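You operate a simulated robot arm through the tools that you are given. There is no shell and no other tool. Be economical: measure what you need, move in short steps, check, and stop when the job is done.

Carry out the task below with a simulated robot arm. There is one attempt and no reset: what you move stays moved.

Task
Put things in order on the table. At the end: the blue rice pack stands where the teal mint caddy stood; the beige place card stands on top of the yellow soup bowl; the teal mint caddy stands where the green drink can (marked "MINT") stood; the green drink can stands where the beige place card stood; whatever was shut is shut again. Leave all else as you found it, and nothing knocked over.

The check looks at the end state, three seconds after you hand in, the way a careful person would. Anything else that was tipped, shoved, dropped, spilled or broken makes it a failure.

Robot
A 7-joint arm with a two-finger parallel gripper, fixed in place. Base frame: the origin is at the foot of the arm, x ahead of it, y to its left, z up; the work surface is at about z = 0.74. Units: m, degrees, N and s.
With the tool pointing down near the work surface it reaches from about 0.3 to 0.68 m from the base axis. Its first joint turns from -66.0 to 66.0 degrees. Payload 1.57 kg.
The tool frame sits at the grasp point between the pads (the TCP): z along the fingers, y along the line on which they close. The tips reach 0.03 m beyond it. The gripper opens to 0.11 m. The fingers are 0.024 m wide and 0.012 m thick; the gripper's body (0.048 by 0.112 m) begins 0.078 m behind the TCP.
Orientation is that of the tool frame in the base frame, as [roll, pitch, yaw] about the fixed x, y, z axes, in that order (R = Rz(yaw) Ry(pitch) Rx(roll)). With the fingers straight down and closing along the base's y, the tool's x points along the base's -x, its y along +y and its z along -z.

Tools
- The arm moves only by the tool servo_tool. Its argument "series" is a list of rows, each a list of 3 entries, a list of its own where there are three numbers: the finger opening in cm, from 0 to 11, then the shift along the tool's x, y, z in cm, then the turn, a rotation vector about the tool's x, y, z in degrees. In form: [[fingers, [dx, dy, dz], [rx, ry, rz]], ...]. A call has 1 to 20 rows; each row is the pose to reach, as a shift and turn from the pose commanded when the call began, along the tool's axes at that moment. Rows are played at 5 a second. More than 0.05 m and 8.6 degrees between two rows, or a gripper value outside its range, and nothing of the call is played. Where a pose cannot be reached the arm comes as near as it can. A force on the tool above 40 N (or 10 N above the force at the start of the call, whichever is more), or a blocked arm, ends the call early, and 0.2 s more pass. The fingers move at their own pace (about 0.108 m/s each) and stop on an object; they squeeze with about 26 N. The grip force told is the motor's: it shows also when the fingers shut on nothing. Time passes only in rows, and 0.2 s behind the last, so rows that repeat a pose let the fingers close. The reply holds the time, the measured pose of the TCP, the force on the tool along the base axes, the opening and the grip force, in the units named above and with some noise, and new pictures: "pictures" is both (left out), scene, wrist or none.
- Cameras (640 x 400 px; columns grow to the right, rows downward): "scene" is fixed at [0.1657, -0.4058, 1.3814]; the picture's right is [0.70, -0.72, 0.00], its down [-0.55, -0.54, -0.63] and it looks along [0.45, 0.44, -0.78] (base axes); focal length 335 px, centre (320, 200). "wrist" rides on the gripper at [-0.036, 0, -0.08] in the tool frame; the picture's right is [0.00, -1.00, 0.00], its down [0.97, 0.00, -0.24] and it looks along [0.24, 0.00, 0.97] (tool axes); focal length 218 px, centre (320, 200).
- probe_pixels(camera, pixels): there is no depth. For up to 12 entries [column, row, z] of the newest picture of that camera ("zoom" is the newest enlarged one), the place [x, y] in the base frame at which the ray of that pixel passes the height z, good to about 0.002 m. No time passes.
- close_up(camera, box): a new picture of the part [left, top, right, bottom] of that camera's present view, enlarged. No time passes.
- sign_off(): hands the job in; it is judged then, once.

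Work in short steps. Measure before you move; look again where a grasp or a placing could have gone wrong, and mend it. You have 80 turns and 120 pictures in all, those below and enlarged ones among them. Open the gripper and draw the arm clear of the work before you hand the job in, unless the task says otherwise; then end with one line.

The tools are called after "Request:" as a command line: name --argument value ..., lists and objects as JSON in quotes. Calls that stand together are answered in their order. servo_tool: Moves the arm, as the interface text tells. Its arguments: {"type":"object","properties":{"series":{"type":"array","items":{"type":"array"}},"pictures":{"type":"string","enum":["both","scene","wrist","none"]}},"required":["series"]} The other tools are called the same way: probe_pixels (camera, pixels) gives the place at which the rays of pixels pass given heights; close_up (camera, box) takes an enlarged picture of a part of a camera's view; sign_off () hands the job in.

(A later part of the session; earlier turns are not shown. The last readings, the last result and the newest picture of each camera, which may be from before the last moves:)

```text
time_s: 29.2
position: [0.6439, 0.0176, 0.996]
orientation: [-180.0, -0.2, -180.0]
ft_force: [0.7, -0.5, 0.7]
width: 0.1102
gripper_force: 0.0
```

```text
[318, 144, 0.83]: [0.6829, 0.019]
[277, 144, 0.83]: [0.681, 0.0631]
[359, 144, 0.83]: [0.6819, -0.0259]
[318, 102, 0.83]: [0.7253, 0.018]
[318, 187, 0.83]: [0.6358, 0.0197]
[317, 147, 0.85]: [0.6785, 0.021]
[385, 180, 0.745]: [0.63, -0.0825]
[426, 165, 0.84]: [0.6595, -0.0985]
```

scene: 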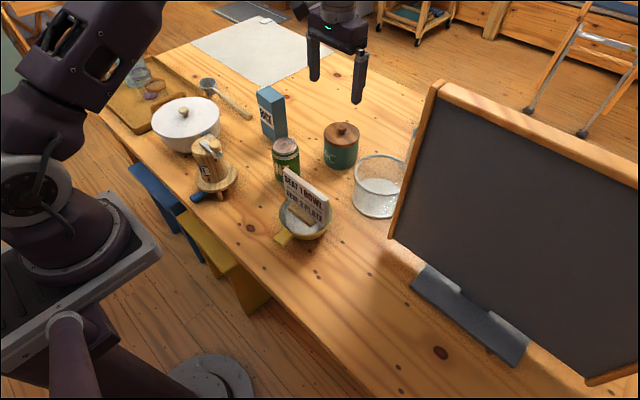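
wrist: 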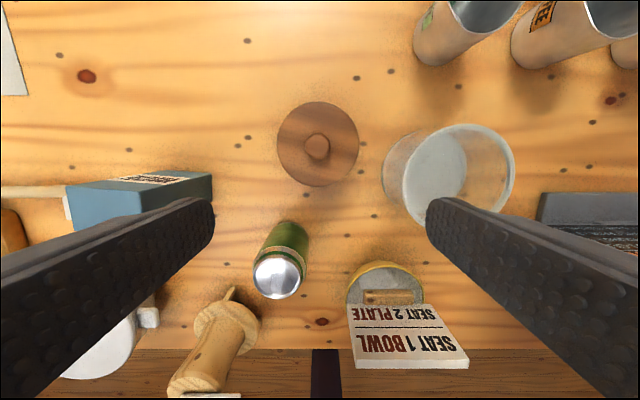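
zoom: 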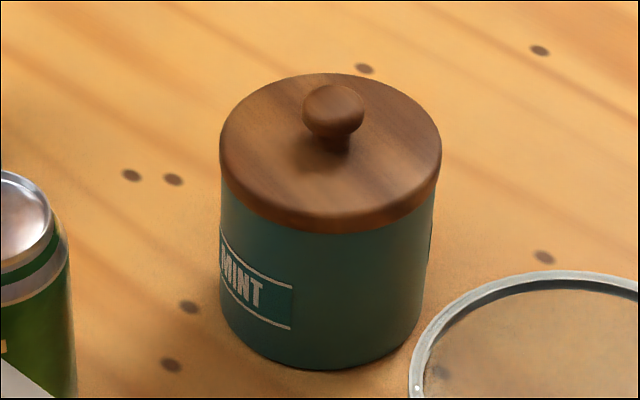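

The lid (9 cm wide) is slightly wider than the body, so gripping straight down would squeeze the lid and could pull it off. I'll tilt the fingers 35° forward so they hold only the body below the lid, and first go to a stand-off pose.

Request:
servo_tool --series '[[11, [1, 0.14, 0], [0, -7, 0]], [11, [2, 0.14, 0], [0, -14, 0]], [11, [3, 0.14, 2], [0, -21, 0]], [11, [3.9, 0.14, 4], [0, -28, 0]], [11, [3.9, 0.14, 6], [0, -35, 0]], [11, [3.9, 0.14, 9.6], [0, -35, 0]], [11, [3.9, 0.14, 9.6], [0, -35, 0]]]'

Request:
close_up --camera "scene" --box '[230, 60, 422, 180]'

```text
time_s: 30.8
position: [0.6041, 0.0213, 0.9003]
orientation: [-180.0, 35.0, 179.9]
ft_force: [1.0, -0.2, 0.8]
width: 0.1102
gripper_force: 0.0
```

scene: 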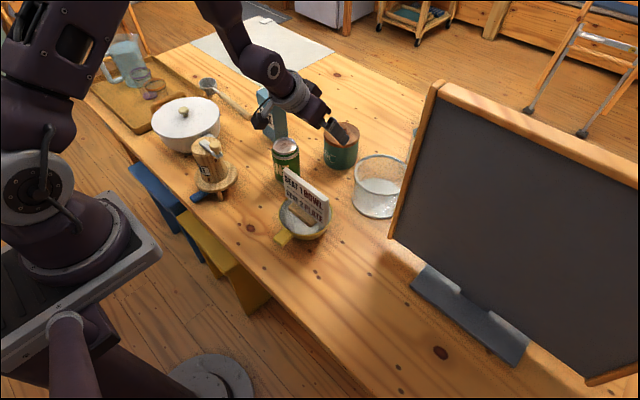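
wrist: 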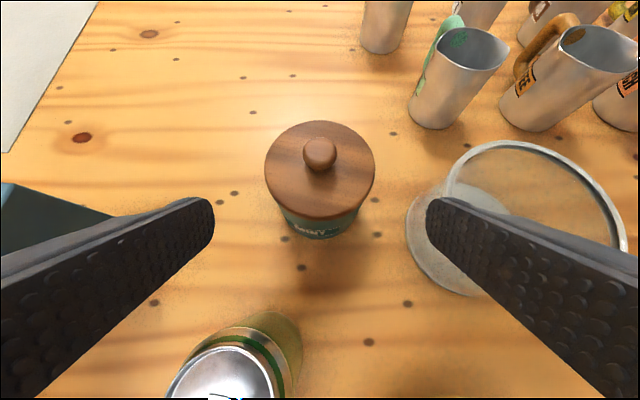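

```text
3.33 times, centred on (326, 120) of scene
```

zoom: 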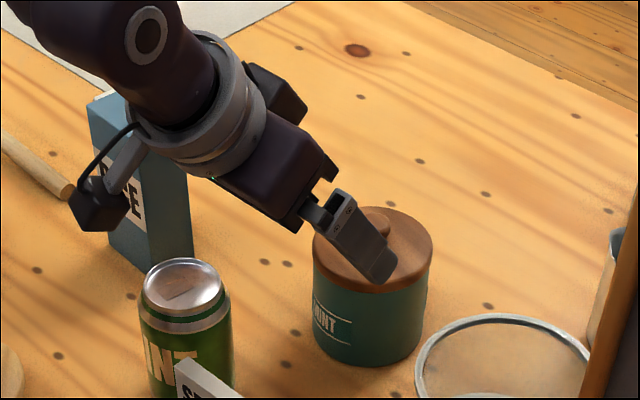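

There is a box hanging on the hand's underside (zoom (95,205), scene about (260,125)), which may come near the can. I'll locate it by probing its ray.

Request:
probe_pixels --camera "zoom" --pixels '[[95, 210, 0.9], [95, 210, 0.95], [95, 210, 1.0], [95, 210, 1.05], [105, 232, 0.95], [105, 232, 1.0], [70, 195, 1.0], [128, 205, 1.0], [215, 110, 1.0], [215, 110, 1.05]]'

Request:
close_up --camera "scene" --box '[240, 80, 320, 140]'

```text
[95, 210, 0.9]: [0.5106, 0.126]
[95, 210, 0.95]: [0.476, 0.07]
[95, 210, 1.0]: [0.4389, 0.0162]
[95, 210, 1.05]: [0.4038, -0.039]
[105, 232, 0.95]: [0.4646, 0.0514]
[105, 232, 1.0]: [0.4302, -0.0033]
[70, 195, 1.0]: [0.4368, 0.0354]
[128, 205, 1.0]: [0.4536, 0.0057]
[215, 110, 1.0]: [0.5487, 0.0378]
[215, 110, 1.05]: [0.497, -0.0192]
```

```text
6.67 times, centred on (280, 110) of scene
```

zoom: 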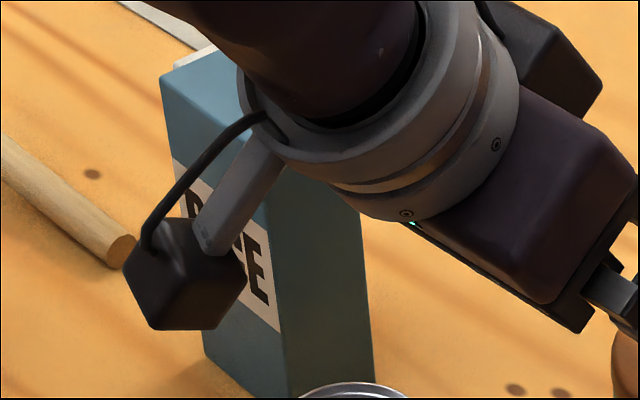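

The box hangs about 17 cm behind the TCP and would pass close to the can's top. I'll swing the approach 15° so the hand comes from the right, between the can and the card.

Request:
servo_tool --series '[[11, [0.4, -1.1, 0.4], [-4.3, 0, -6.15]], [11, [0.85, -2.2, 0.87], [-8.6, 0, -12.3]], [11, [0.85, -2.2, 0.87], [-8.6, 0, -12.3]]]'

Request:
close_up --camera "scene" --box '[230, 80, 422, 200]'

```text
time_s: 31.6
position: [0.6022, -0.003, 0.887]
orientation: [180.0, 34.9, -164.9]
ft_force: [0.3, 0.3, 0.7]
width: 0.1101
gripper_force: 0.0
```

scene: 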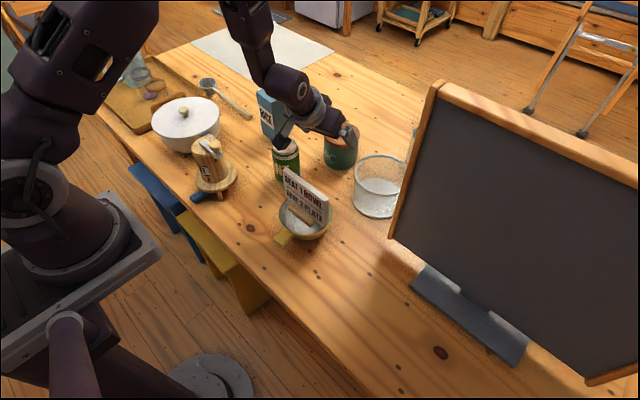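
wrist: 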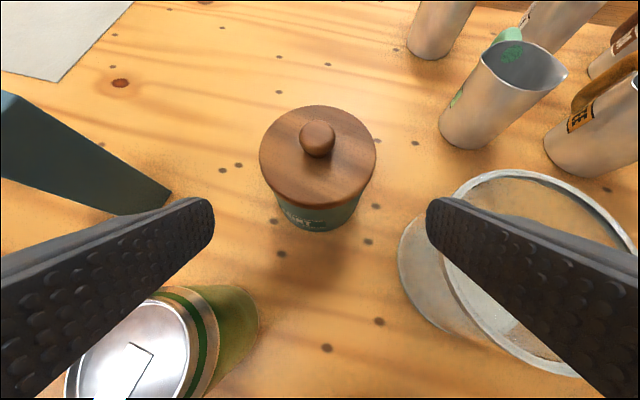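

```text
3.33 times, centred on (326, 140) of scene
```

zoom: 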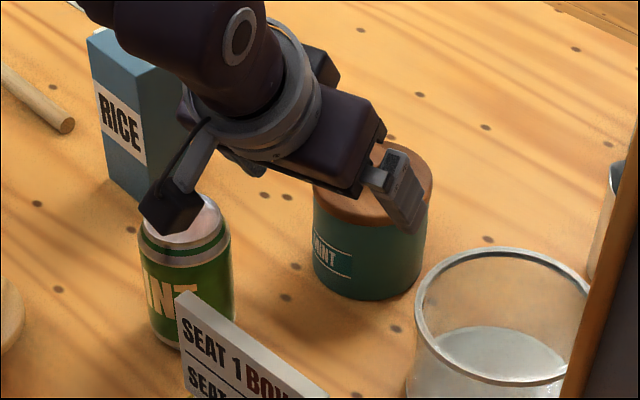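

The path looks clear: the can is at left below, and the caddy is centred at column 318. I'll advance 13 cm along the fingers, without closing yet.

Request:
servo_tool --series '[[11, [0, 0, 3], [0, 0, 0]], [11, [0, 0, 6], [0, 0, 0]], [11, [0, 0, 8.5], [0, 0, 0]], [11, [0, 0, 10.5], [0, 0, 0]], [11, [0, 0, 12], [0, 0, 0]], [11, [0, 0, 13], [0, 0, 0]], [11, [0, 0, 13], [0, 0, 0]]]'

Request:
close_up --camera "scene" --box '[250, 90, 410, 200]'

```text
time_s: 33.2
position: [0.6755, 0.0175, 0.781]
orientation: [-180.0, 35.1, -165.0]
ft_force: [0.1, 0.1, 0.0]
width: 0.1099
gripper_force: 0.0
```

scene: 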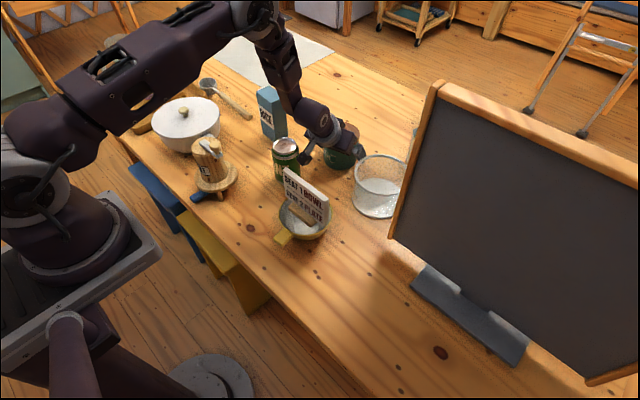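
wrist: 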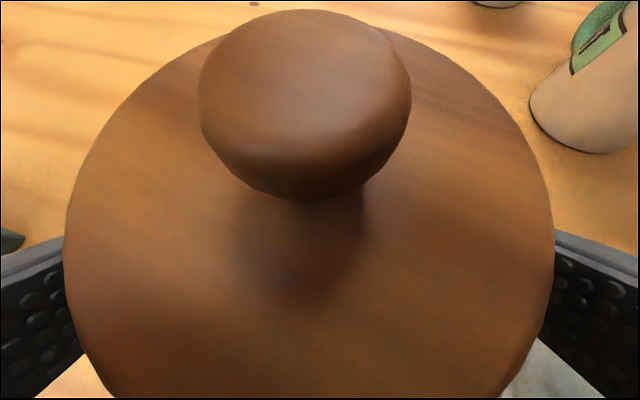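

```text
3.64 times, centred on (330, 145) of scene
```

zoom: 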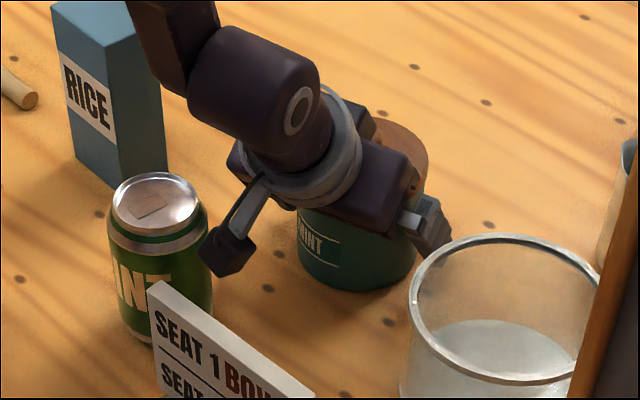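

No contact, and all is clear. I'll close the fingers on the body.

Request:
servo_tool --series '[[10, [0, 0, 0], [0, 0, 0]], [9.2, [0, 0, 0], [0, 0, 0]], [8.7, [0, 0, 0], [0, 0, 0]], [8, [0, 0, 0], [0, 0, 0]], [7, [0, 0, 0], [0, 0, 0]], [7, [0, 0, 0], [0, 0, 0]]]'

```text
time_s: 34.6
position: [0.6753, 0.0166, 0.7819]
orientation: [180.0, 35.0, -165.0]
ft_force: [0.2, 0.8, 0.3]
width: 0.0888
gripper_force: 25.2
```

scene: 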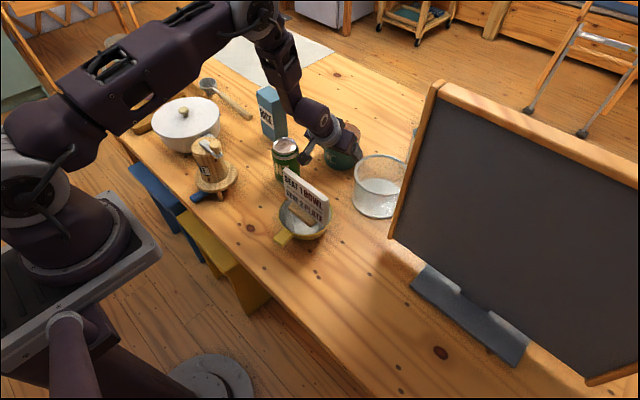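
wrist: 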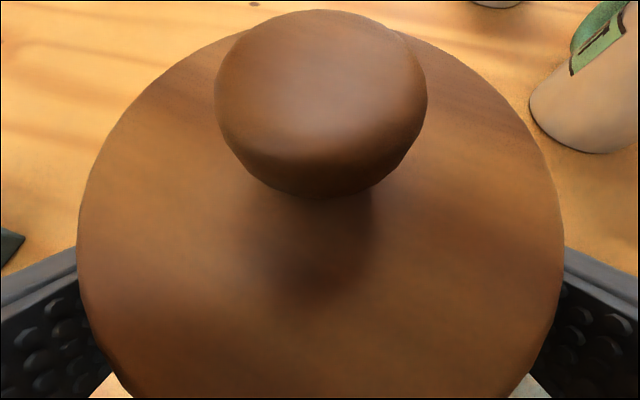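

Gripped at 8.9 cm. I'll test-lift 1.5 cm straight up and check that the body comes along with the lid.

Request:
servo_tool --series '[[7, [-0.29, 0, -0.41], [0, 0, 0]], [7, [-0.86, 0, -1.23], [0, 0, 0]], [7, [-0.86, 0, -1.23], [0, 0, 0]]]'

Request:
close_up --camera "scene" --box '[290, 110, 386, 180]'

```text
time_s: 35.4
position: [0.6748, 0.0154, 0.7973]
orientation: [180.0, 35.0, -165.0]
ft_force: [0.4, 1.2, -3.5]
width: 0.0892
gripper_force: 26.0
```

scene: 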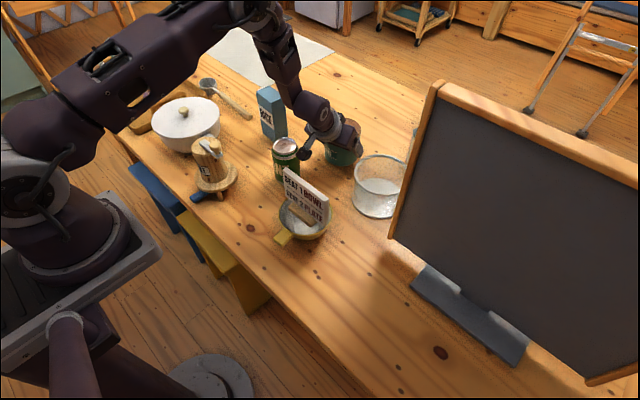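
wrist: 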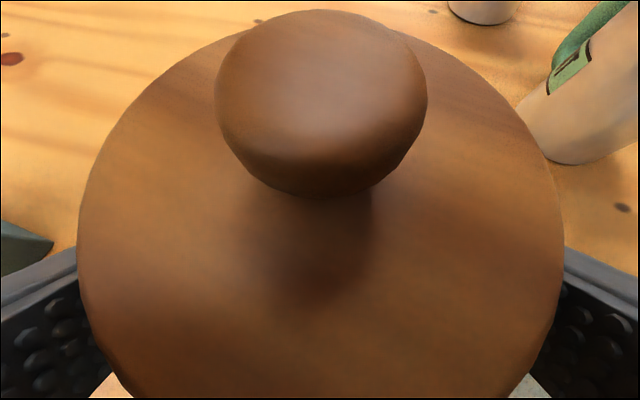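

```text
5.71 times, centred on (338, 145) of scene
```

zoom: 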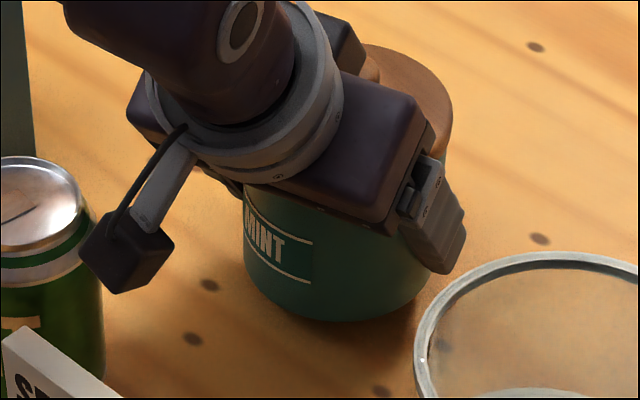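

The body lifted together with the lid (base rose, Fz −3.5 N). I'll lift 18 cm more and draw back over the table, away from the board.

Request:
servo_tool --series '[[7, [-2.58, 0, -3.69], [0, 0, 0]], [7, [-5.17, 0, -7.37], [0, 0, 0]], [7, [-7.75, 0, -11.06], [0, 0, 0]], [7, [-10.33, 0, -14.74], [0, 0, 0]], [7, [-7.17, 1.04, -16.96], [0, 0, 0]], [7, [-4.0, 2.07, -19.17], [0, 0, 0]], [7, [-0.84, 3.11, -21.39], [0, 0, 0]], [7, [2.33, 4.14, -23.6], [0, 0, 0]], [7, [5.49, 5.18, -25.82], [0, 0, 0]], [7, [5.49, 5.18, -25.82], [0, 0, 0]]]'

```text
time_s: 37.6
position: [0.4749, 0.017, 0.9769]
orientation: [-179.9, 35.0, -165.0]
ft_force: [-0.4, -0.1, -2.0]
width: 0.0887
gripper_force: 25.8
```

scene: 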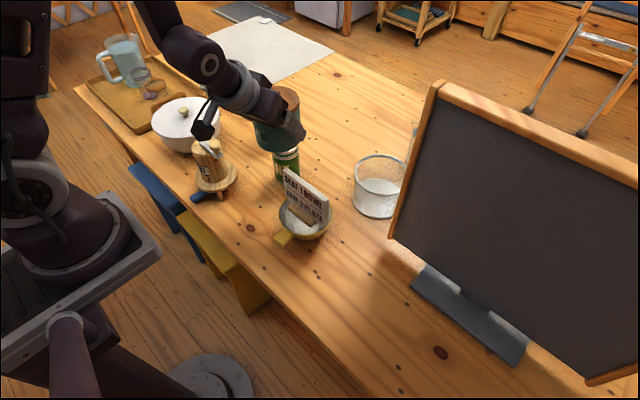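
wrist: 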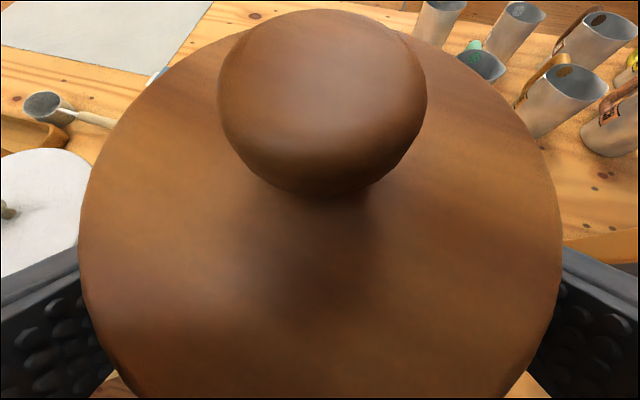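

Carrying steadily with everything below clear. Now across to above the can's old place.

Request:
servo_tool --series '[[7, [1.175, -3.47, -0.825], [0, 0, 0]], [7, [2.35, -6.95, -1.65], [0, 0, 0]], [7, [3.525, -10.42, -2.475], [0, 0, 0]], [7, [4.7, -13.89, -3.3], [0, 0, 0]], [7, [5.875, -17.36, -4.125], [0, 0, 0]], [7, [7.05, -20.84, -4.95], [0, 0, 0]], [7, [8.225, -24.31, -5.775], [0, 0, 0]], [7, [9.43, -27.9, -6.62], [0, 0, 0]], [7, [9.43, -27.9, -6.62], [0, 0, 0]], [7, [9.43, -27.9, -6.62], [0, 0, 0]]]'

Request:
close_up --camera "scene" --box '[260, 130, 480, 310]'

```text
time_s: 39.8
position: [0.4352, -0.2808, 0.9773]
orientation: [-179.9, 35.1, -165.0]
ft_force: [-0.4, -0.6, -2.8]
width: 0.0888
gripper_force: 26.2
```

scene: 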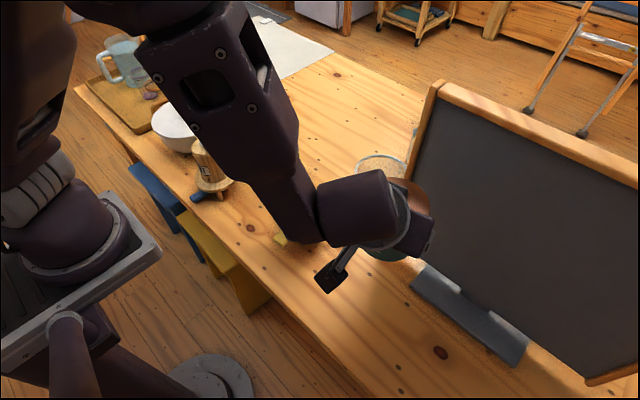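
wrist: 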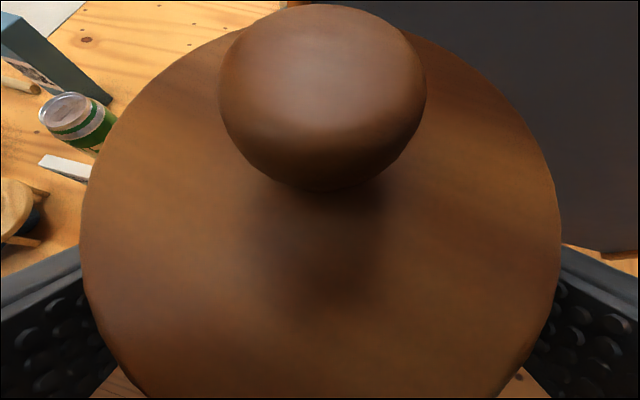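

```text
2.22 times, centred on (370, 220) of scene
```

zoom: 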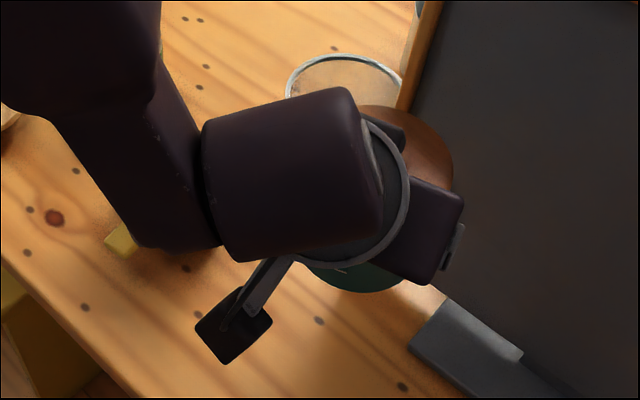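

The hand and forearm stay behind and to the right of the card, so the way down is clear. I'll descend to about 2–3 mm above the table.

Request:
servo_tool --series '[[7, [2.58, 0, 3.69], [0, 0, 0]], [7, [5.17, 0, 7.37], [0, 0, 0]], [7, [7.75, 0, 11.06], [0, 0, 0]], [7, [9.47, 0, 13.51], [0, 0, 0]], [7, [10.62, 0, 15.15], [0, 0, 0]], [7, [11.02, 0, 15.72], [0, 0, 0]], [7, [11.02, 0, 15.72], [0, 0, 0]]]'

```text
time_s: 41.4
position: [0.436, -0.2826, 0.7852]
orientation: [180.0, 35.1, -165.1]
ft_force: [0.3, 0.0, -3.3]
width: 0.0889
gripper_force: 26.0
```

scene: 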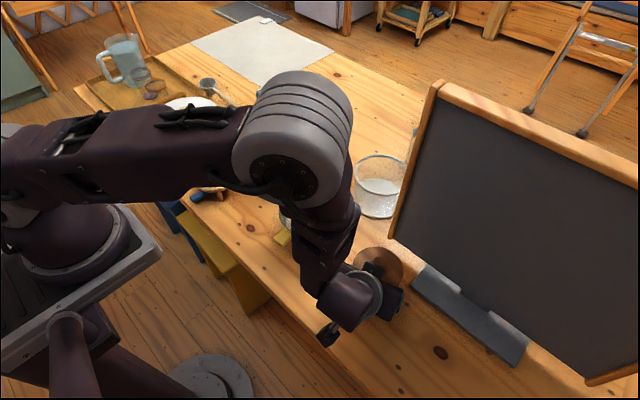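
wrist: 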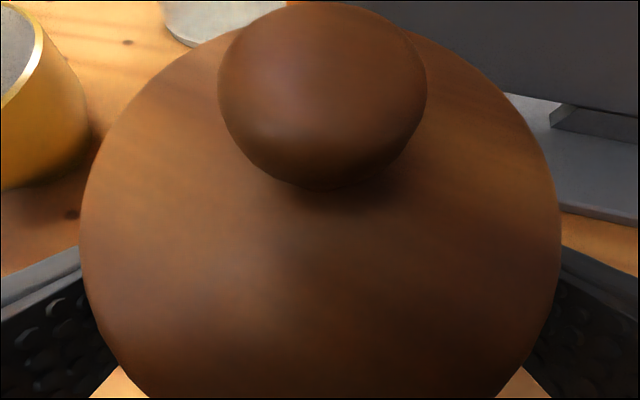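

Still carrying (Fz −3.3). Lowering in 2 mm steps until contact.

Request:
servo_tool --series '[[7, [0.115, 0, 0.164], [0, 0, 0]], [7, [0.115, 0, 0.164], [0, 0, 0]]]' --pictures "none"

Request:
servo_tool --series '[[7, [0.115, 0, 0.164], [0, 0, 0]], [7, [0.115, 0, 0.164], [0, 0, 0]]]' --pictures "none"

```text
time_s: 42.0
position: [0.4355, -0.2832, 0.7832]
orientation: [-180.0, 35.0, -165.1]
ft_force: [0.6, -0.7, -3.6]
width: 0.0885
gripper_force: 25.9
```

```text
time_s: 42.6
position: [0.4358, -0.2827, 0.781]
orientation: [-179.8, 35.1, -164.9]
ft_force: [-3.9, 2.8, 12.4]
width: 0.0889
gripper_force: 26.1
```

Contact (12 N). I'll open fully and back out along the fingers.

Request:
servo_tool --series '[[9.5, [0, 0, 0], [0, 0, 0]], [11, [0, 0, 0], [0, 0, 0]], [11, [0, 0, 0], [0, 0, 0]], [11, [0, 0, -2], [0, 0, 0]], [11, [0, 0, -5], [0, 0, 0]], [11, [0, 0, -9], [0, 0, 0]], [11, [0, 0, -13], [0, 0, 0]], [11, [0, 0, -13], [0, 0, 0]]]'

```text
time_s: 44.4
position: [0.3622, -0.3023, 0.8887]
orientation: [-180.0, 35.0, -165.1]
ft_force: [0.5, 0.2, 0.4]
width: 0.1098
gripper_force: 0.0
```

scene: 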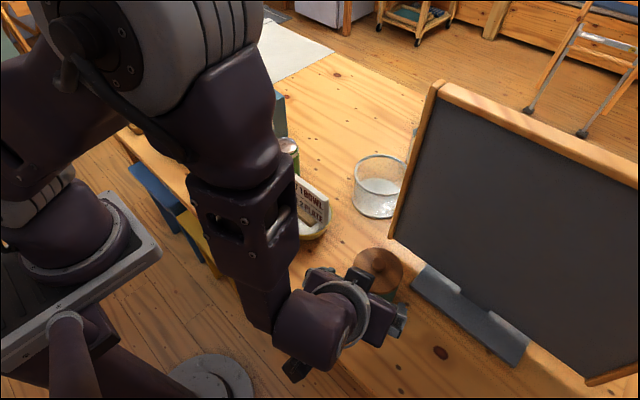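
wrist: 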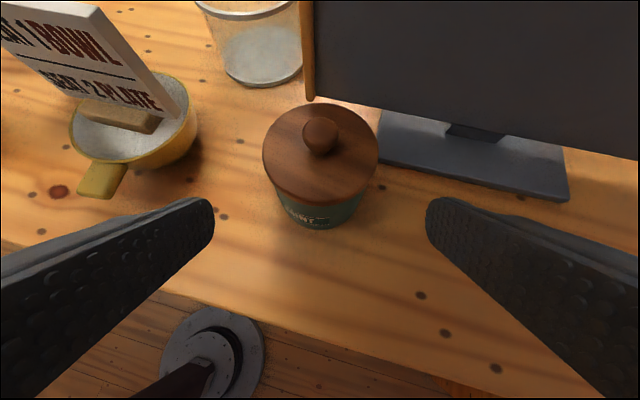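

The caddy stands with its lid on. I'll rise 16 cm, then bring the tool back to vertical.

Request:
servo_tool --series '[[11, [-2.3, 0, -3.28], [0, 0, 0]], [11, [-4.6, 0, -6.55], [0, 0, 0]], [11, [-6.9, 0, -9.83], [0, 0, 0]], [11, [-9.2, 0, -13.1], [0, 0, 0]], [11, [-9.2, 0, -13.1], [0, 7, 0]], [11, [-9.2, 0, -13.1], [0, 14, 0]], [11, [-9.2, 0, -13.1], [0, 21, 0]], [11, [-9.2, 0, -13.1], [0, 28, 0]], [11, [-9.2, 0, -13.1], [0, 35, 0]], [11, [-9.2, 0, -13.1], [0, 35, 0]]]'

```text
time_s: 46.6
position: [0.3655, -0.3028, 1.0483]
orientation: [179.9, 0.0, -164.9]
ft_force: [-0.4, 0.3, -0.9]
width: 0.1099
gripper_force: 0.2
```

scene: 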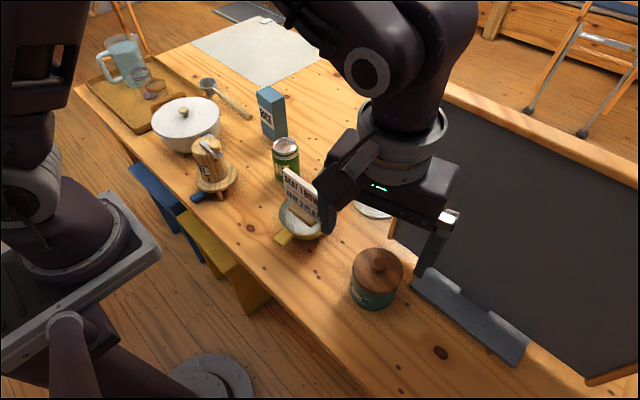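
wrist: 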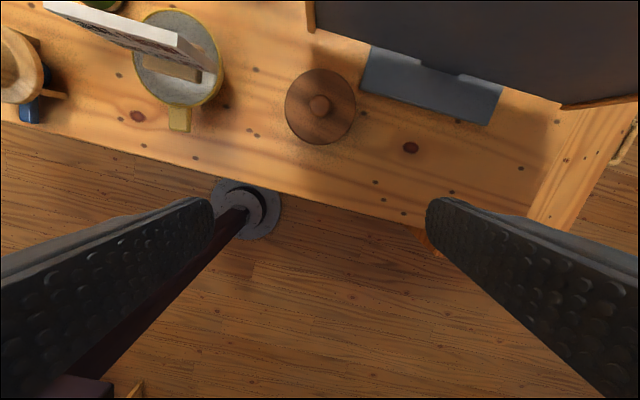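

I'll verify the caddy's place, then carry the empty hand toward the caddy's old spot while turning to close along x.

Request:
probe_pixels --camera "wrist" --pixels '[[320, 106, 0.83], [285, 107, 0.83], [356, 107, 0.83]]'

Request:
servo_tool --series '[[10, [-2.35, 1.78, 0], [0, 0, 8]], [9, [-4.7, 3.56, 0], [0, 0, 16]], [8, [-7.05, 5.35, 0], [0, 0, 24]], [8, [-9.4, 7.13, 0], [0, 0, 32]], [8, [-11.75, 8.91, 0], [0, 0, 40]], [8, [-14.1, 10.7, 0], [0, 0, 48]], [8, [-16.45, 12.48, 0], [0, 0, 56]], [8, [-18.8, 14.26, 0], [0, 0, 64]], [8, [-21.15, 16.05, 0], [0, 0, 72]], [8, [-23.5, 17.83, 0], [0, 0, 80]], [8, [-25.85, 19.6, 0], [0, 0, 88]], [8, [-28.2, 21.4, 0], [0, 0, 96]], [8, [-30.55, 23.18, 0], [0, 0, 104.9]], [8, [-30.55, 23.18, 0], [0, 0, 104.9]]]'

```text
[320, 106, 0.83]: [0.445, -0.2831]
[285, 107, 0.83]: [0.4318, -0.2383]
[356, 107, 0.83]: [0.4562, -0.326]
```

```text
refused: row 13 steps farther than a row can; nothing moved
```

The caddy sits at about (0.444,-0.282), as wanted. The last row's turn was too big, so I'll use even 8.07° steps.

Request:
servo_tool --series '[[10, [-2.35, 1.78, 0], [0, 0, 8.07]], [9, [-4.7, 3.56, 0], [0, 0, 16.14]], [8, [-7.05, 5.35, 0], [0, 0, 24.21]], [8, [-9.4, 7.13, 0], [0, 0, 32.28]], [8, [-11.75, 8.91, 0], [0, 0, 40.35]], [8, [-14.1, 10.7, 0], [0, 0, 48.42]], [8, [-16.45, 12.48, 0], [0, 0, 56.5]], [8, [-18.8, 14.26, 0], [0, 0, 64.56]], [8, [-21.15, 16.05, 0], [0, 0, 72.63]], [8, [-23.5, 17.83, 0], [0, 0, 80.7]], [8, [-25.85, 19.6, 0], [0, 0, 88.77]], [8, [-28.2, 21.4, 0], [0, 0, 96.84]], [8, [-30.55, 23.18, 0], [0, 0, 104.9]], [8, [-30.55, 23.18, 0], [0, 0, 104.9]]]'

```text
time_s: 49.6
position: [0.4544, -0.0751, 1.0289]
orientation: [180.0, 0.0, 90.1]
ft_force: [0.2, -0.1, -0.4]
width: 0.0801
gripper_force: 0.0
out of reach, approached as far as the arm can: row 11, 12, 13, 14
```

scene: 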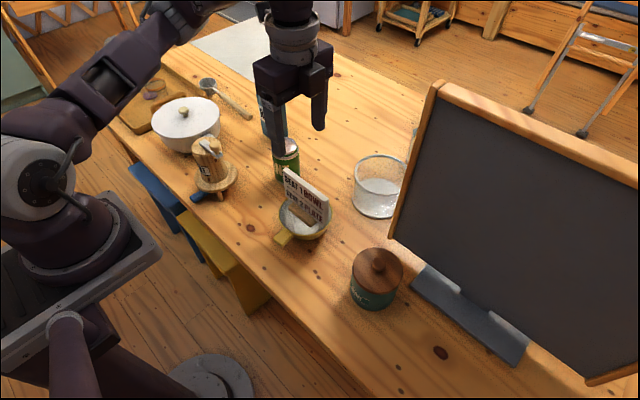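
wrist: 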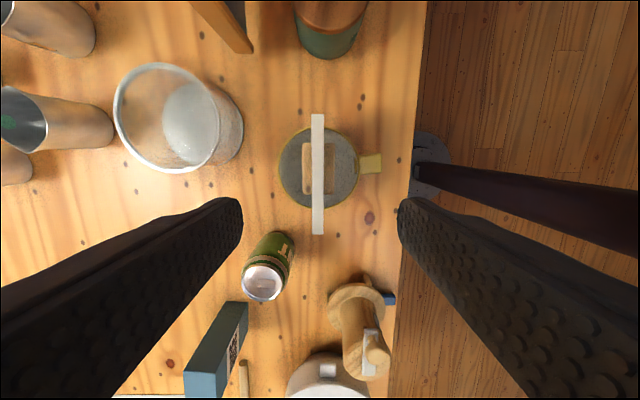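

The arm stopped short at (0.454,-0.075), above the card and clear of it. I'll test whether it can proceed with a small move forward and left from here.

Request:
servo_tool --series '[[8, [3, 2, 0], [0, 0, 0]], [8, [6, 4, 0], [0, 0, 0]], [8, [6, 4, 0], [0, 0, 0]]]' --pictures "scene"

```text
time_s: 50.4
position: [0.4422, -0.0526, 1.023]
orientation: [-179.9, 0.0, 90.2]
ft_force: [-0.8, 0.3, 0.2]
width: 0.0801
gripper_force: 0.1
out of reach, approached as far as the arm can: row 1, 2, 3
```

scene: 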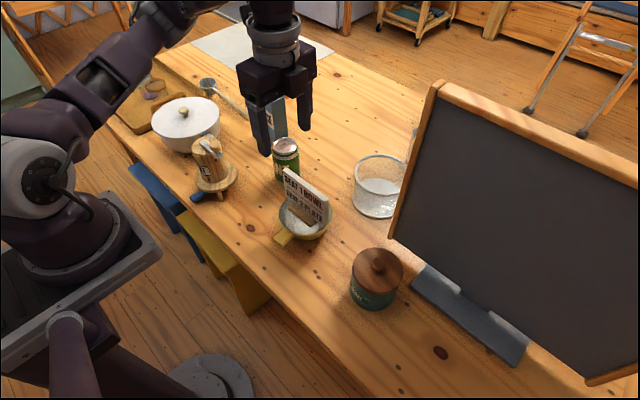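

This elbow posture is awkward for that yaw. I'll turn the tool back toward yaw 180, where reach was good, pulling back slightly.

Request:
servo_tool --series '[[8, [-0.4, -1, 0], [0, 0, -8.2]], [8, [-0.8, -2, 0], [0, 0, -16.4]], [8, [-1.2, -3, 0], [0, 0, -24.6]], [8, [-1.6, -4, 0], [0, 0, -32.8]], [8, [-2, -5, 0], [0, 0, -41]], [8, [-2.4, -6, 0], [0, 0, -49.2]], [8, [-2.8, -7, 0], [0, 0, -57.4]], [8, [-3.2, -8, 0], [0, 0, -65.6]], [8, [-3.6, -9, 0], [0, 0, -73.8]], [8, [-4, -10, 0], [0, 0, -82]], [8, [-4, -11, 0], [0, 0, -90]], [8, [-4, -11, 0], [0, 0, -90]]]' --pictures "scene"

```text
time_s: 53.0
position: [0.3307, -0.0924, 1.0238]
orientation: [179.9, 0.1, -179.9]
ft_force: [0.3, 0.2, -0.6]
width: 0.0798
gripper_force: 0.0
```

scene: 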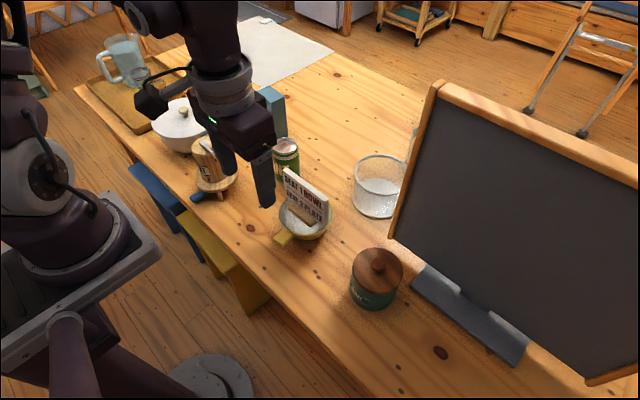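

The posture has recovered, and the arm's reference is its actual pose. I'll go at yaw 180 to about (0.54,0.12), high.

Request:
servo_tool --series '[[8, [-3, 3, -0.5], [0, 0, 0]], [8, [-6, 6, -1], [0, 0, 0]], [8, [-9, 9, -1.5], [0, 0, 0]], [8, [-12, 12, -2], [0, 0, 0]], [8, [-15, 15, -2], [0, 0, 0]], [8, [-18, 18, -2], [0, 0, 0]], [8, [-21, 21, -2], [0, 0, 0]], [8, [-21, 21, -2], [0, 0, 0]]]'

```text
time_s: 54.8
position: [0.5416, 0.1191, 1.0445]
orientation: [180.0, 0.0, -179.8]
ft_force: [0.5, 0.0, -0.4]
width: 0.08
gripper_force: 0.0
```

scene: 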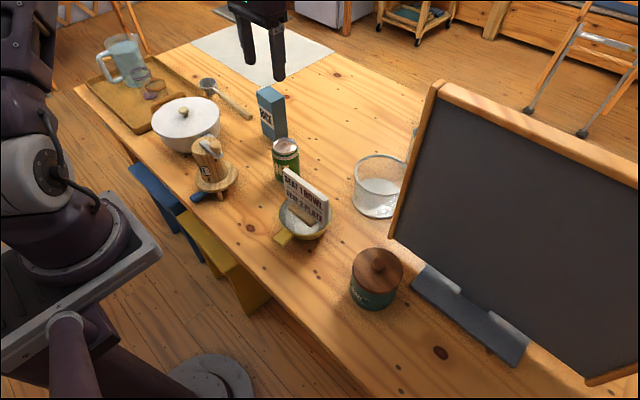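
wrist: 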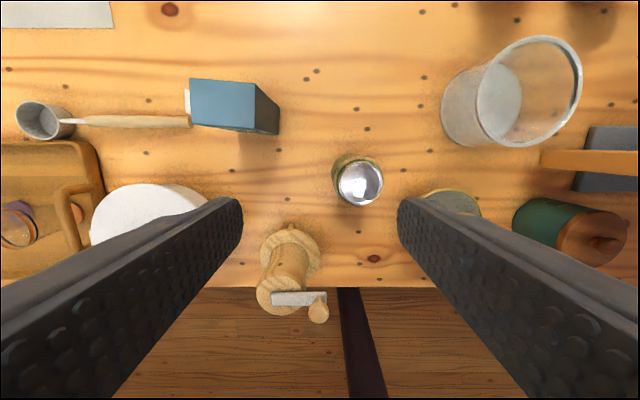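

Now I look at the rice pack's details (the white tab and the scoop handle near it) to choose the grip direction.

Request:
close_up --camera "scene" --box '[235, 75, 305, 150]'

Request:
close_up --camera "wrist" --box '[170, 60, 300, 150]'

```text
5.33 times, centred on (270, 112) of scene
```

zoom: 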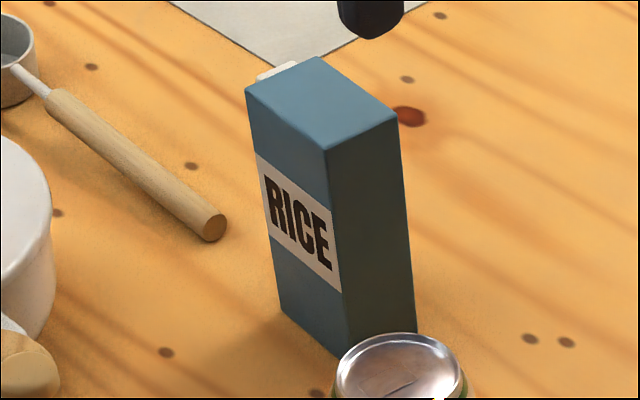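

```text
4.44 times, centred on (235, 105) of wrist
```

zoom: 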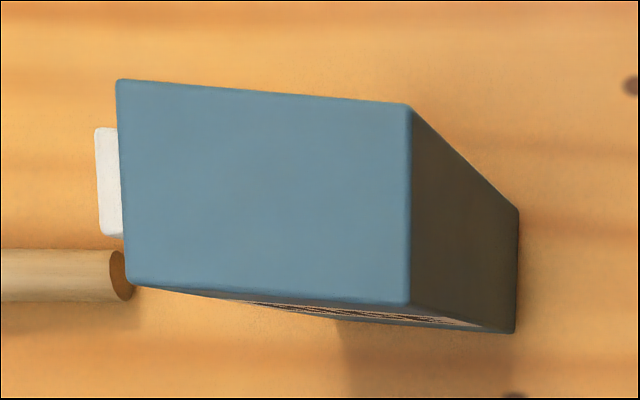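

The spout is on the left face, so I'll grip front-to-back. The pack is turned about 4°, so I rotate the tool by 94° here, high above.

Request:
servo_tool --series '[[8, [0, 0, 0], [0, 0, 7.83]], [8, [0, 0, 0], [0, 0, 15.67]], [8, [0, 0, 0], [0, 0, 23.5]], [8, [0, 0, 0], [0, 0, 31.33]], [8, [0, 0, 0], [0, 0, 39.17]], [8, [0, 0, 0], [0, 0, 47]], [8, [0, 0, 0], [0, 0, 54.83]], [8, [0, 0, 0], [0, 0, 62.67]], [8, [0, 0, 0], [0, 0, 70.5]], [8, [0, 0, 0], [0, 0, 78.33]], [8, [0, 0, 0], [0, 0, 86.17]], [8, [0, 0, 0], [0, 0, 94]], [8, [0, 0, 0], [0, 0, 94]]]'

```text
time_s: 57.6
position: [0.3986, -0.0132, 1.0211]
orientation: [179.9, 0.0, 86.1]
ft_force: [0.2, 0.4, 0.0]
width: 0.0797
gripper_force: 0.0
out of reach, approached as far as the arm can: row 6, 7, 8, 9, 10, 11, 12, 13
```

scene: 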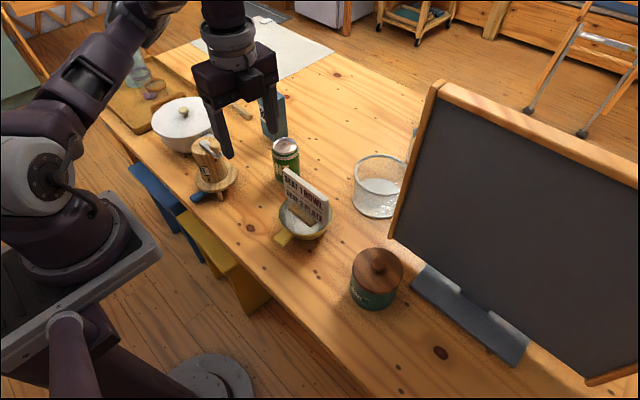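
wrist: 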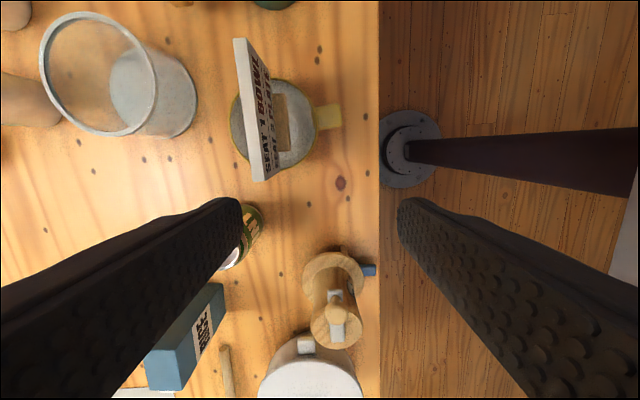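

The wrist joint meets its limit going this way. I'll turn back and go the other way round (yaw 266), first to yaw 180 while returning to (0.52,0.12).

Request:
servo_tool --series '[[8, [0, 0, 0], [0, 0, -7.83]], [8, [0, 0, 0], [0, 0, -15.67]], [8, [0, 0, 0], [0, 0, -23.5]], [8, [0, 0, 0], [0, 0, -31.33]], [8, [0, 0, 0], [0, 0, -39.17]], [8, [0, 0, 0], [0, 0, -47]], [8, [0, 0, 0], [0, 0, -54.83]], [8, [2, 1.6, 0], [0, 0, -62.67]], [8, [4, 3.2, 0], [0, 0, -70.5]], [8, [6, 4.8, 0], [0, 0, -78.33]], [8, [8, 6.4, 0], [0, 0, -86.17]], [8, [10, 8, 0], [0, 0, -94]], [8, [12, 9.6, -1], [0, 0, -94]], [8, [14.1, 11.1, -2], [0, 0, -94]], [8, [14.1, 11.1, -2], [0, 0, -94]]]' --pictures "none"

Request:
servo_tool --series '[[8, [0, 0, 0], [0, 0, -7.83]], [8, [0, 0, 0], [0, 0, -15.67]], [8, [0, 0, 0], [0, 0, -23.5]], [8, [0, 0, 0], [0, 0, -31.33]], [8, [0, 0, 0], [0, 0, -39.17]], [8, [0, 0, 0], [0, 0, -47]], [8, [0, 0, 0], [0, 0, -54.83]], [8, [0, 0, 0], [0, 0, -62.67]], [8, [0, 0, 0], [0, 0, -70.5]], [8, [0, 0, 0], [0, 0, -78.33]], [8, [0, 0, 0], [0, 0, -86]], [8, [0, 0, 0], [0, 0, -86]]]'

```text
time_s: 60.8
position: [0.5183, 0.1243, 1.0436]
orientation: [-179.9, 0.0, -179.9]
ft_force: [0.1, 0.4, -0.3]
width: 0.0801
gripper_force: 0.2
```

```text
time_s: 63.4
position: [0.5176, 0.1225, 1.0428]
orientation: [-180.0, 0.0, -93.7]
ft_force: [0.1, 0.7, -0.2]
width: 0.0801
gripper_force: 0.1
```

scene: 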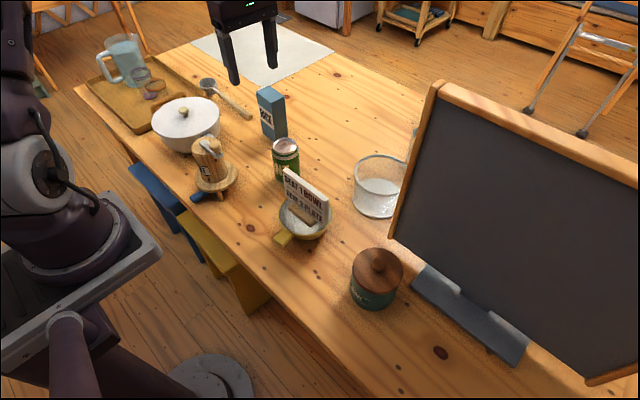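
wrist: 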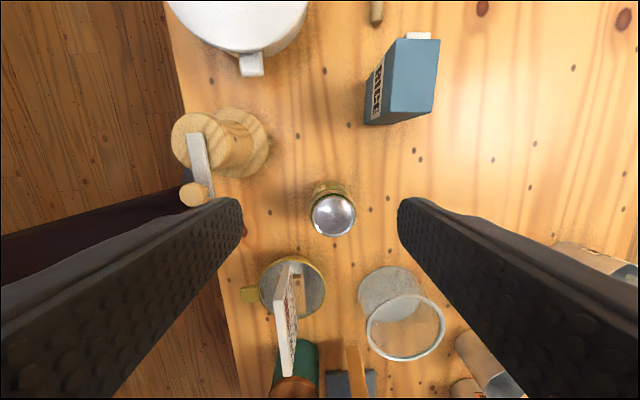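

Yaw −94 works. Now above the rice pack.

Request:
servo_tool --series '[[8, [-3.3, -3.1, 0], [0, 0, 0]], [8, [-6.7, -6.2, 0], [0, 0, 0]], [8, [-10, -9.3, 0], [0, 0, 0]], [8, [-10, -9.3, 3], [0, 0, 0]], [8, [-10, -9.3, 3], [0, 0, 0]]]'

Request:
close_up --camera "wrist" --box '[240, 90, 400, 230]'

```text
time_s: 64.6
position: [0.6172, 0.216, 1.0121]
orientation: [-180.0, 0.0, -93.9]
ft_force: [0.1, -0.2, 0.4]
width: 0.08
gripper_force: 0.0
```

scene: 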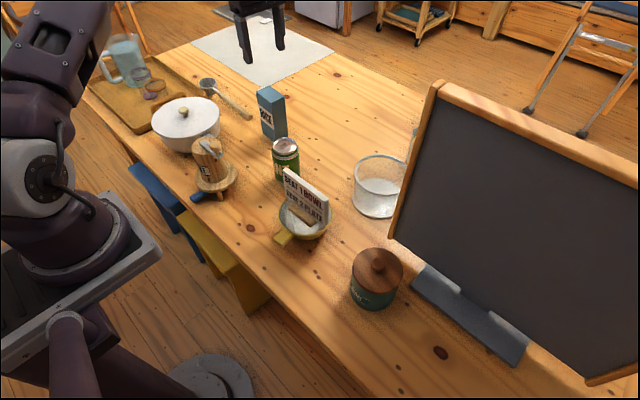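
wrist: 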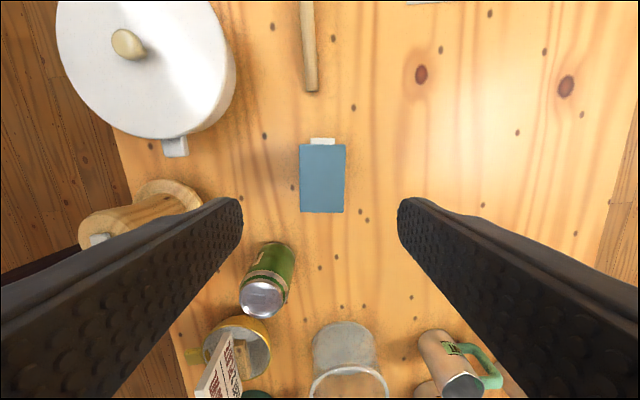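

```text
2.86 times, centred on (320, 160) of wrist
```

zoom: 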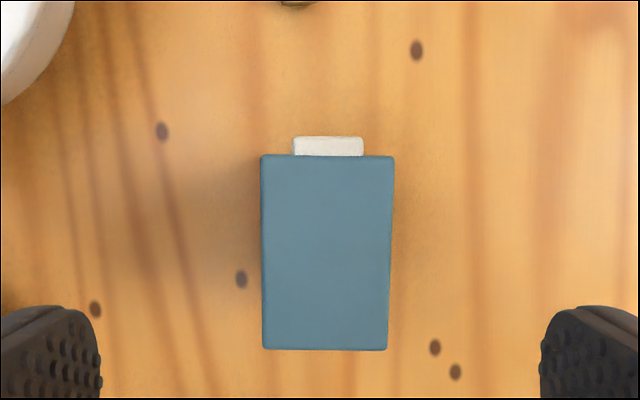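

The pack is square to the fingers. I'll probe its top centre and corners.

Request:
probe_pixels --camera "wrist" --pixels '[[322, 178, 0.882], [299.5, 178, 0.882], [345, 178, 0.882], [322, 144.5, 0.882], [322, 212.5, 0.882]]'

```text
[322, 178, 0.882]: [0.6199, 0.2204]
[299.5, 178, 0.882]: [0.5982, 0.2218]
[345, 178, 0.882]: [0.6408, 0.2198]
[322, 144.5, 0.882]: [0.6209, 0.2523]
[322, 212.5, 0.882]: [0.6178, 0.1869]
```

Centre is (0.6195,0.22). Descend to z≈0.84 and close.

Request:
servo_tool --series '[[8, [-0.4, -0.25, 4], [0, 0, 0]], [8, [-0.4, -0.25, 8], [0, 0, 0]], [8, [-0.4, -0.25, 12], [0, 0, 0]], [8, [-0.4, -0.25, 15], [0, 0, 0]], [8, [-0.4, -0.25, 17.2], [0, 0, 0]], [8, [-0.4, -0.25, 17.2], [0, 0, 0]], [6, [-0.4, -0.25, 17.2], [0, 0, 0]], [4.5, [-0.4, -0.25, 17.2], [0, 0, 0]], [3, [-0.4, -0.25, 17.2], [0, 0, 0]], [3, [-0.4, -0.25, 17.2], [0, 0, 0]]]'

```text
time_s: 66.8
position: [0.6201, 0.2201, 0.8405]
orientation: [179.9, 0.0, -93.9]
ft_force: [0.0, 0.8, 0.1]
width: 0.0447
gripper_force: 25.7
```

scene: 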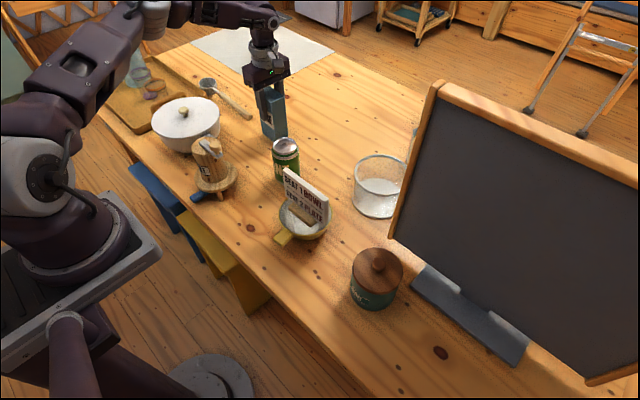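
wrist: 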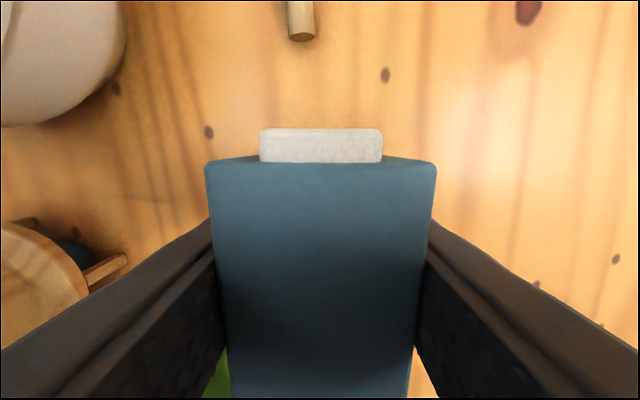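

The pack is held (4.5 cm). I'll lift 8 cm and carry it over to the caddy's old place (0.681,0.019).

Request:
servo_tool --series '[[3, [0, 0, -2], [0, 0, 0]], [3, [0, 0, -5], [0, 0, 0]], [3, [0, 0, -8], [0, 0, 0]], [3, [3.9, -1.5, -8], [0, 0, 0]], [3, [7.8, -3, -8], [0, 0, 0]], [3, [11.7, -4.5, -8], [0, 0, 0]], [3, [15.7, -6, -8], [0, 0, 0]], [3, [19.6, -7.5, -8], [0, 0, 0]], [3, [19.6, -7.5, -8], [0, 0, 0]]]'

```text
time_s: 68.8
position: [0.6816, 0.019, 0.9215]
orientation: [180.0, 0.1, -93.8]
ft_force: [0.0, 0.6, -3.2]
width: 0.0451
gripper_force: 25.4
```

scene: 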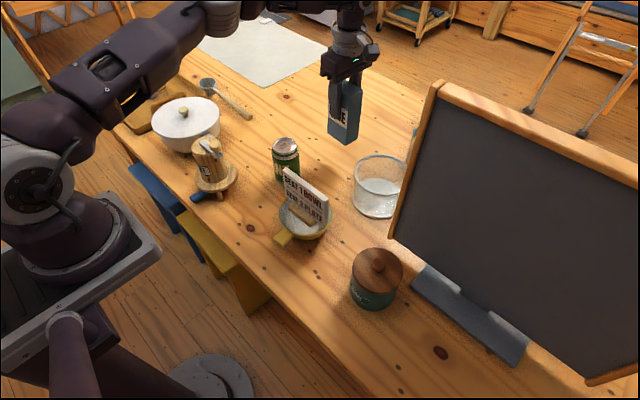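
wrist: 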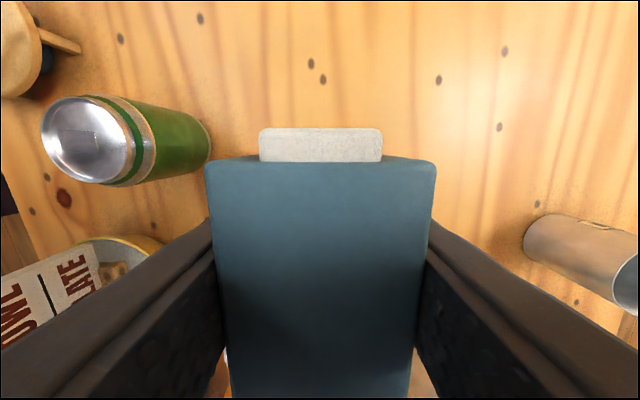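

Reached (0.6816,0.019). I'll lower to 2 mm above the table, then feel for contact.

Request:
servo_tool --series '[[3, [0, 0, 3], [0, 0, 0]], [3, [0, 0, 6], [0, 0, 0]], [3, [0, 0, 7.4], [0, 0, 0]], [3, [0, 0, 7.8], [0, 0, 0]], [3, [0, 0, 7.8], [0, 0, 0]]]' --pictures "none"

Request:
servo_tool --series '[[3, [0, 0, 0.2], [0, 0, 0]], [3, [0, 0, 0.2], [0, 0, 0]]]'

```text
time_s: 70.0
position: [0.6818, 0.0196, 0.8414]
orientation: [180.0, -0.1, -93.9]
ft_force: [-0.1, -1.0, -2.5]
width: 0.0452
gripper_force: 25.7
```

```text
time_s: 70.6
position: [0.682, 0.0192, 0.8415]
orientation: [-179.9, -0.1, -93.9]
ft_force: [0.5, -0.3, -2.0]
width: 0.0449
gripper_force: 26.2
```

scene: 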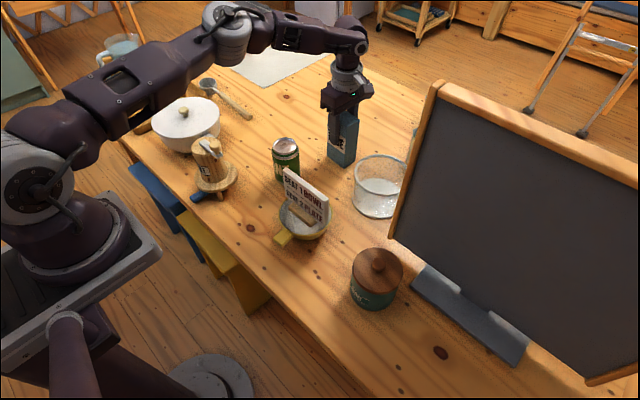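
wrist: 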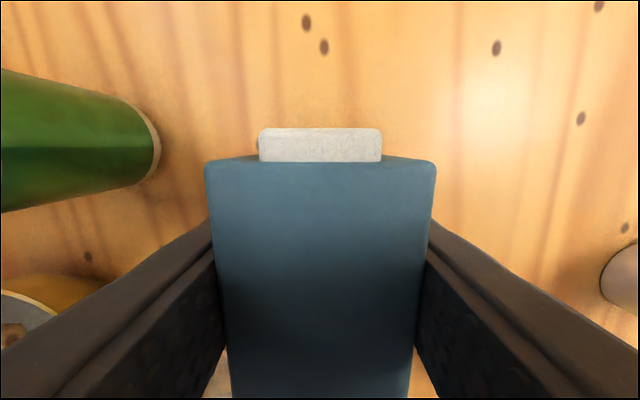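

Still mostly carrying (Fz −2). Another 2 mm, then once more if needed.

Request:
servo_tool --series '[[3, [0, 0, 0.2], [0, 0, 0]], [3, [0, 0, 0.2], [0, 0, 0]]]' --pictures "none"

```text
time_s: 71.2
position: [0.6823, 0.0202, 0.8406]
orientation: [-179.9, 0.1, -94.0]
ft_force: [-8.3, -1.8, 24.4]
width: 0.0449
gripper_force: 26.3
```

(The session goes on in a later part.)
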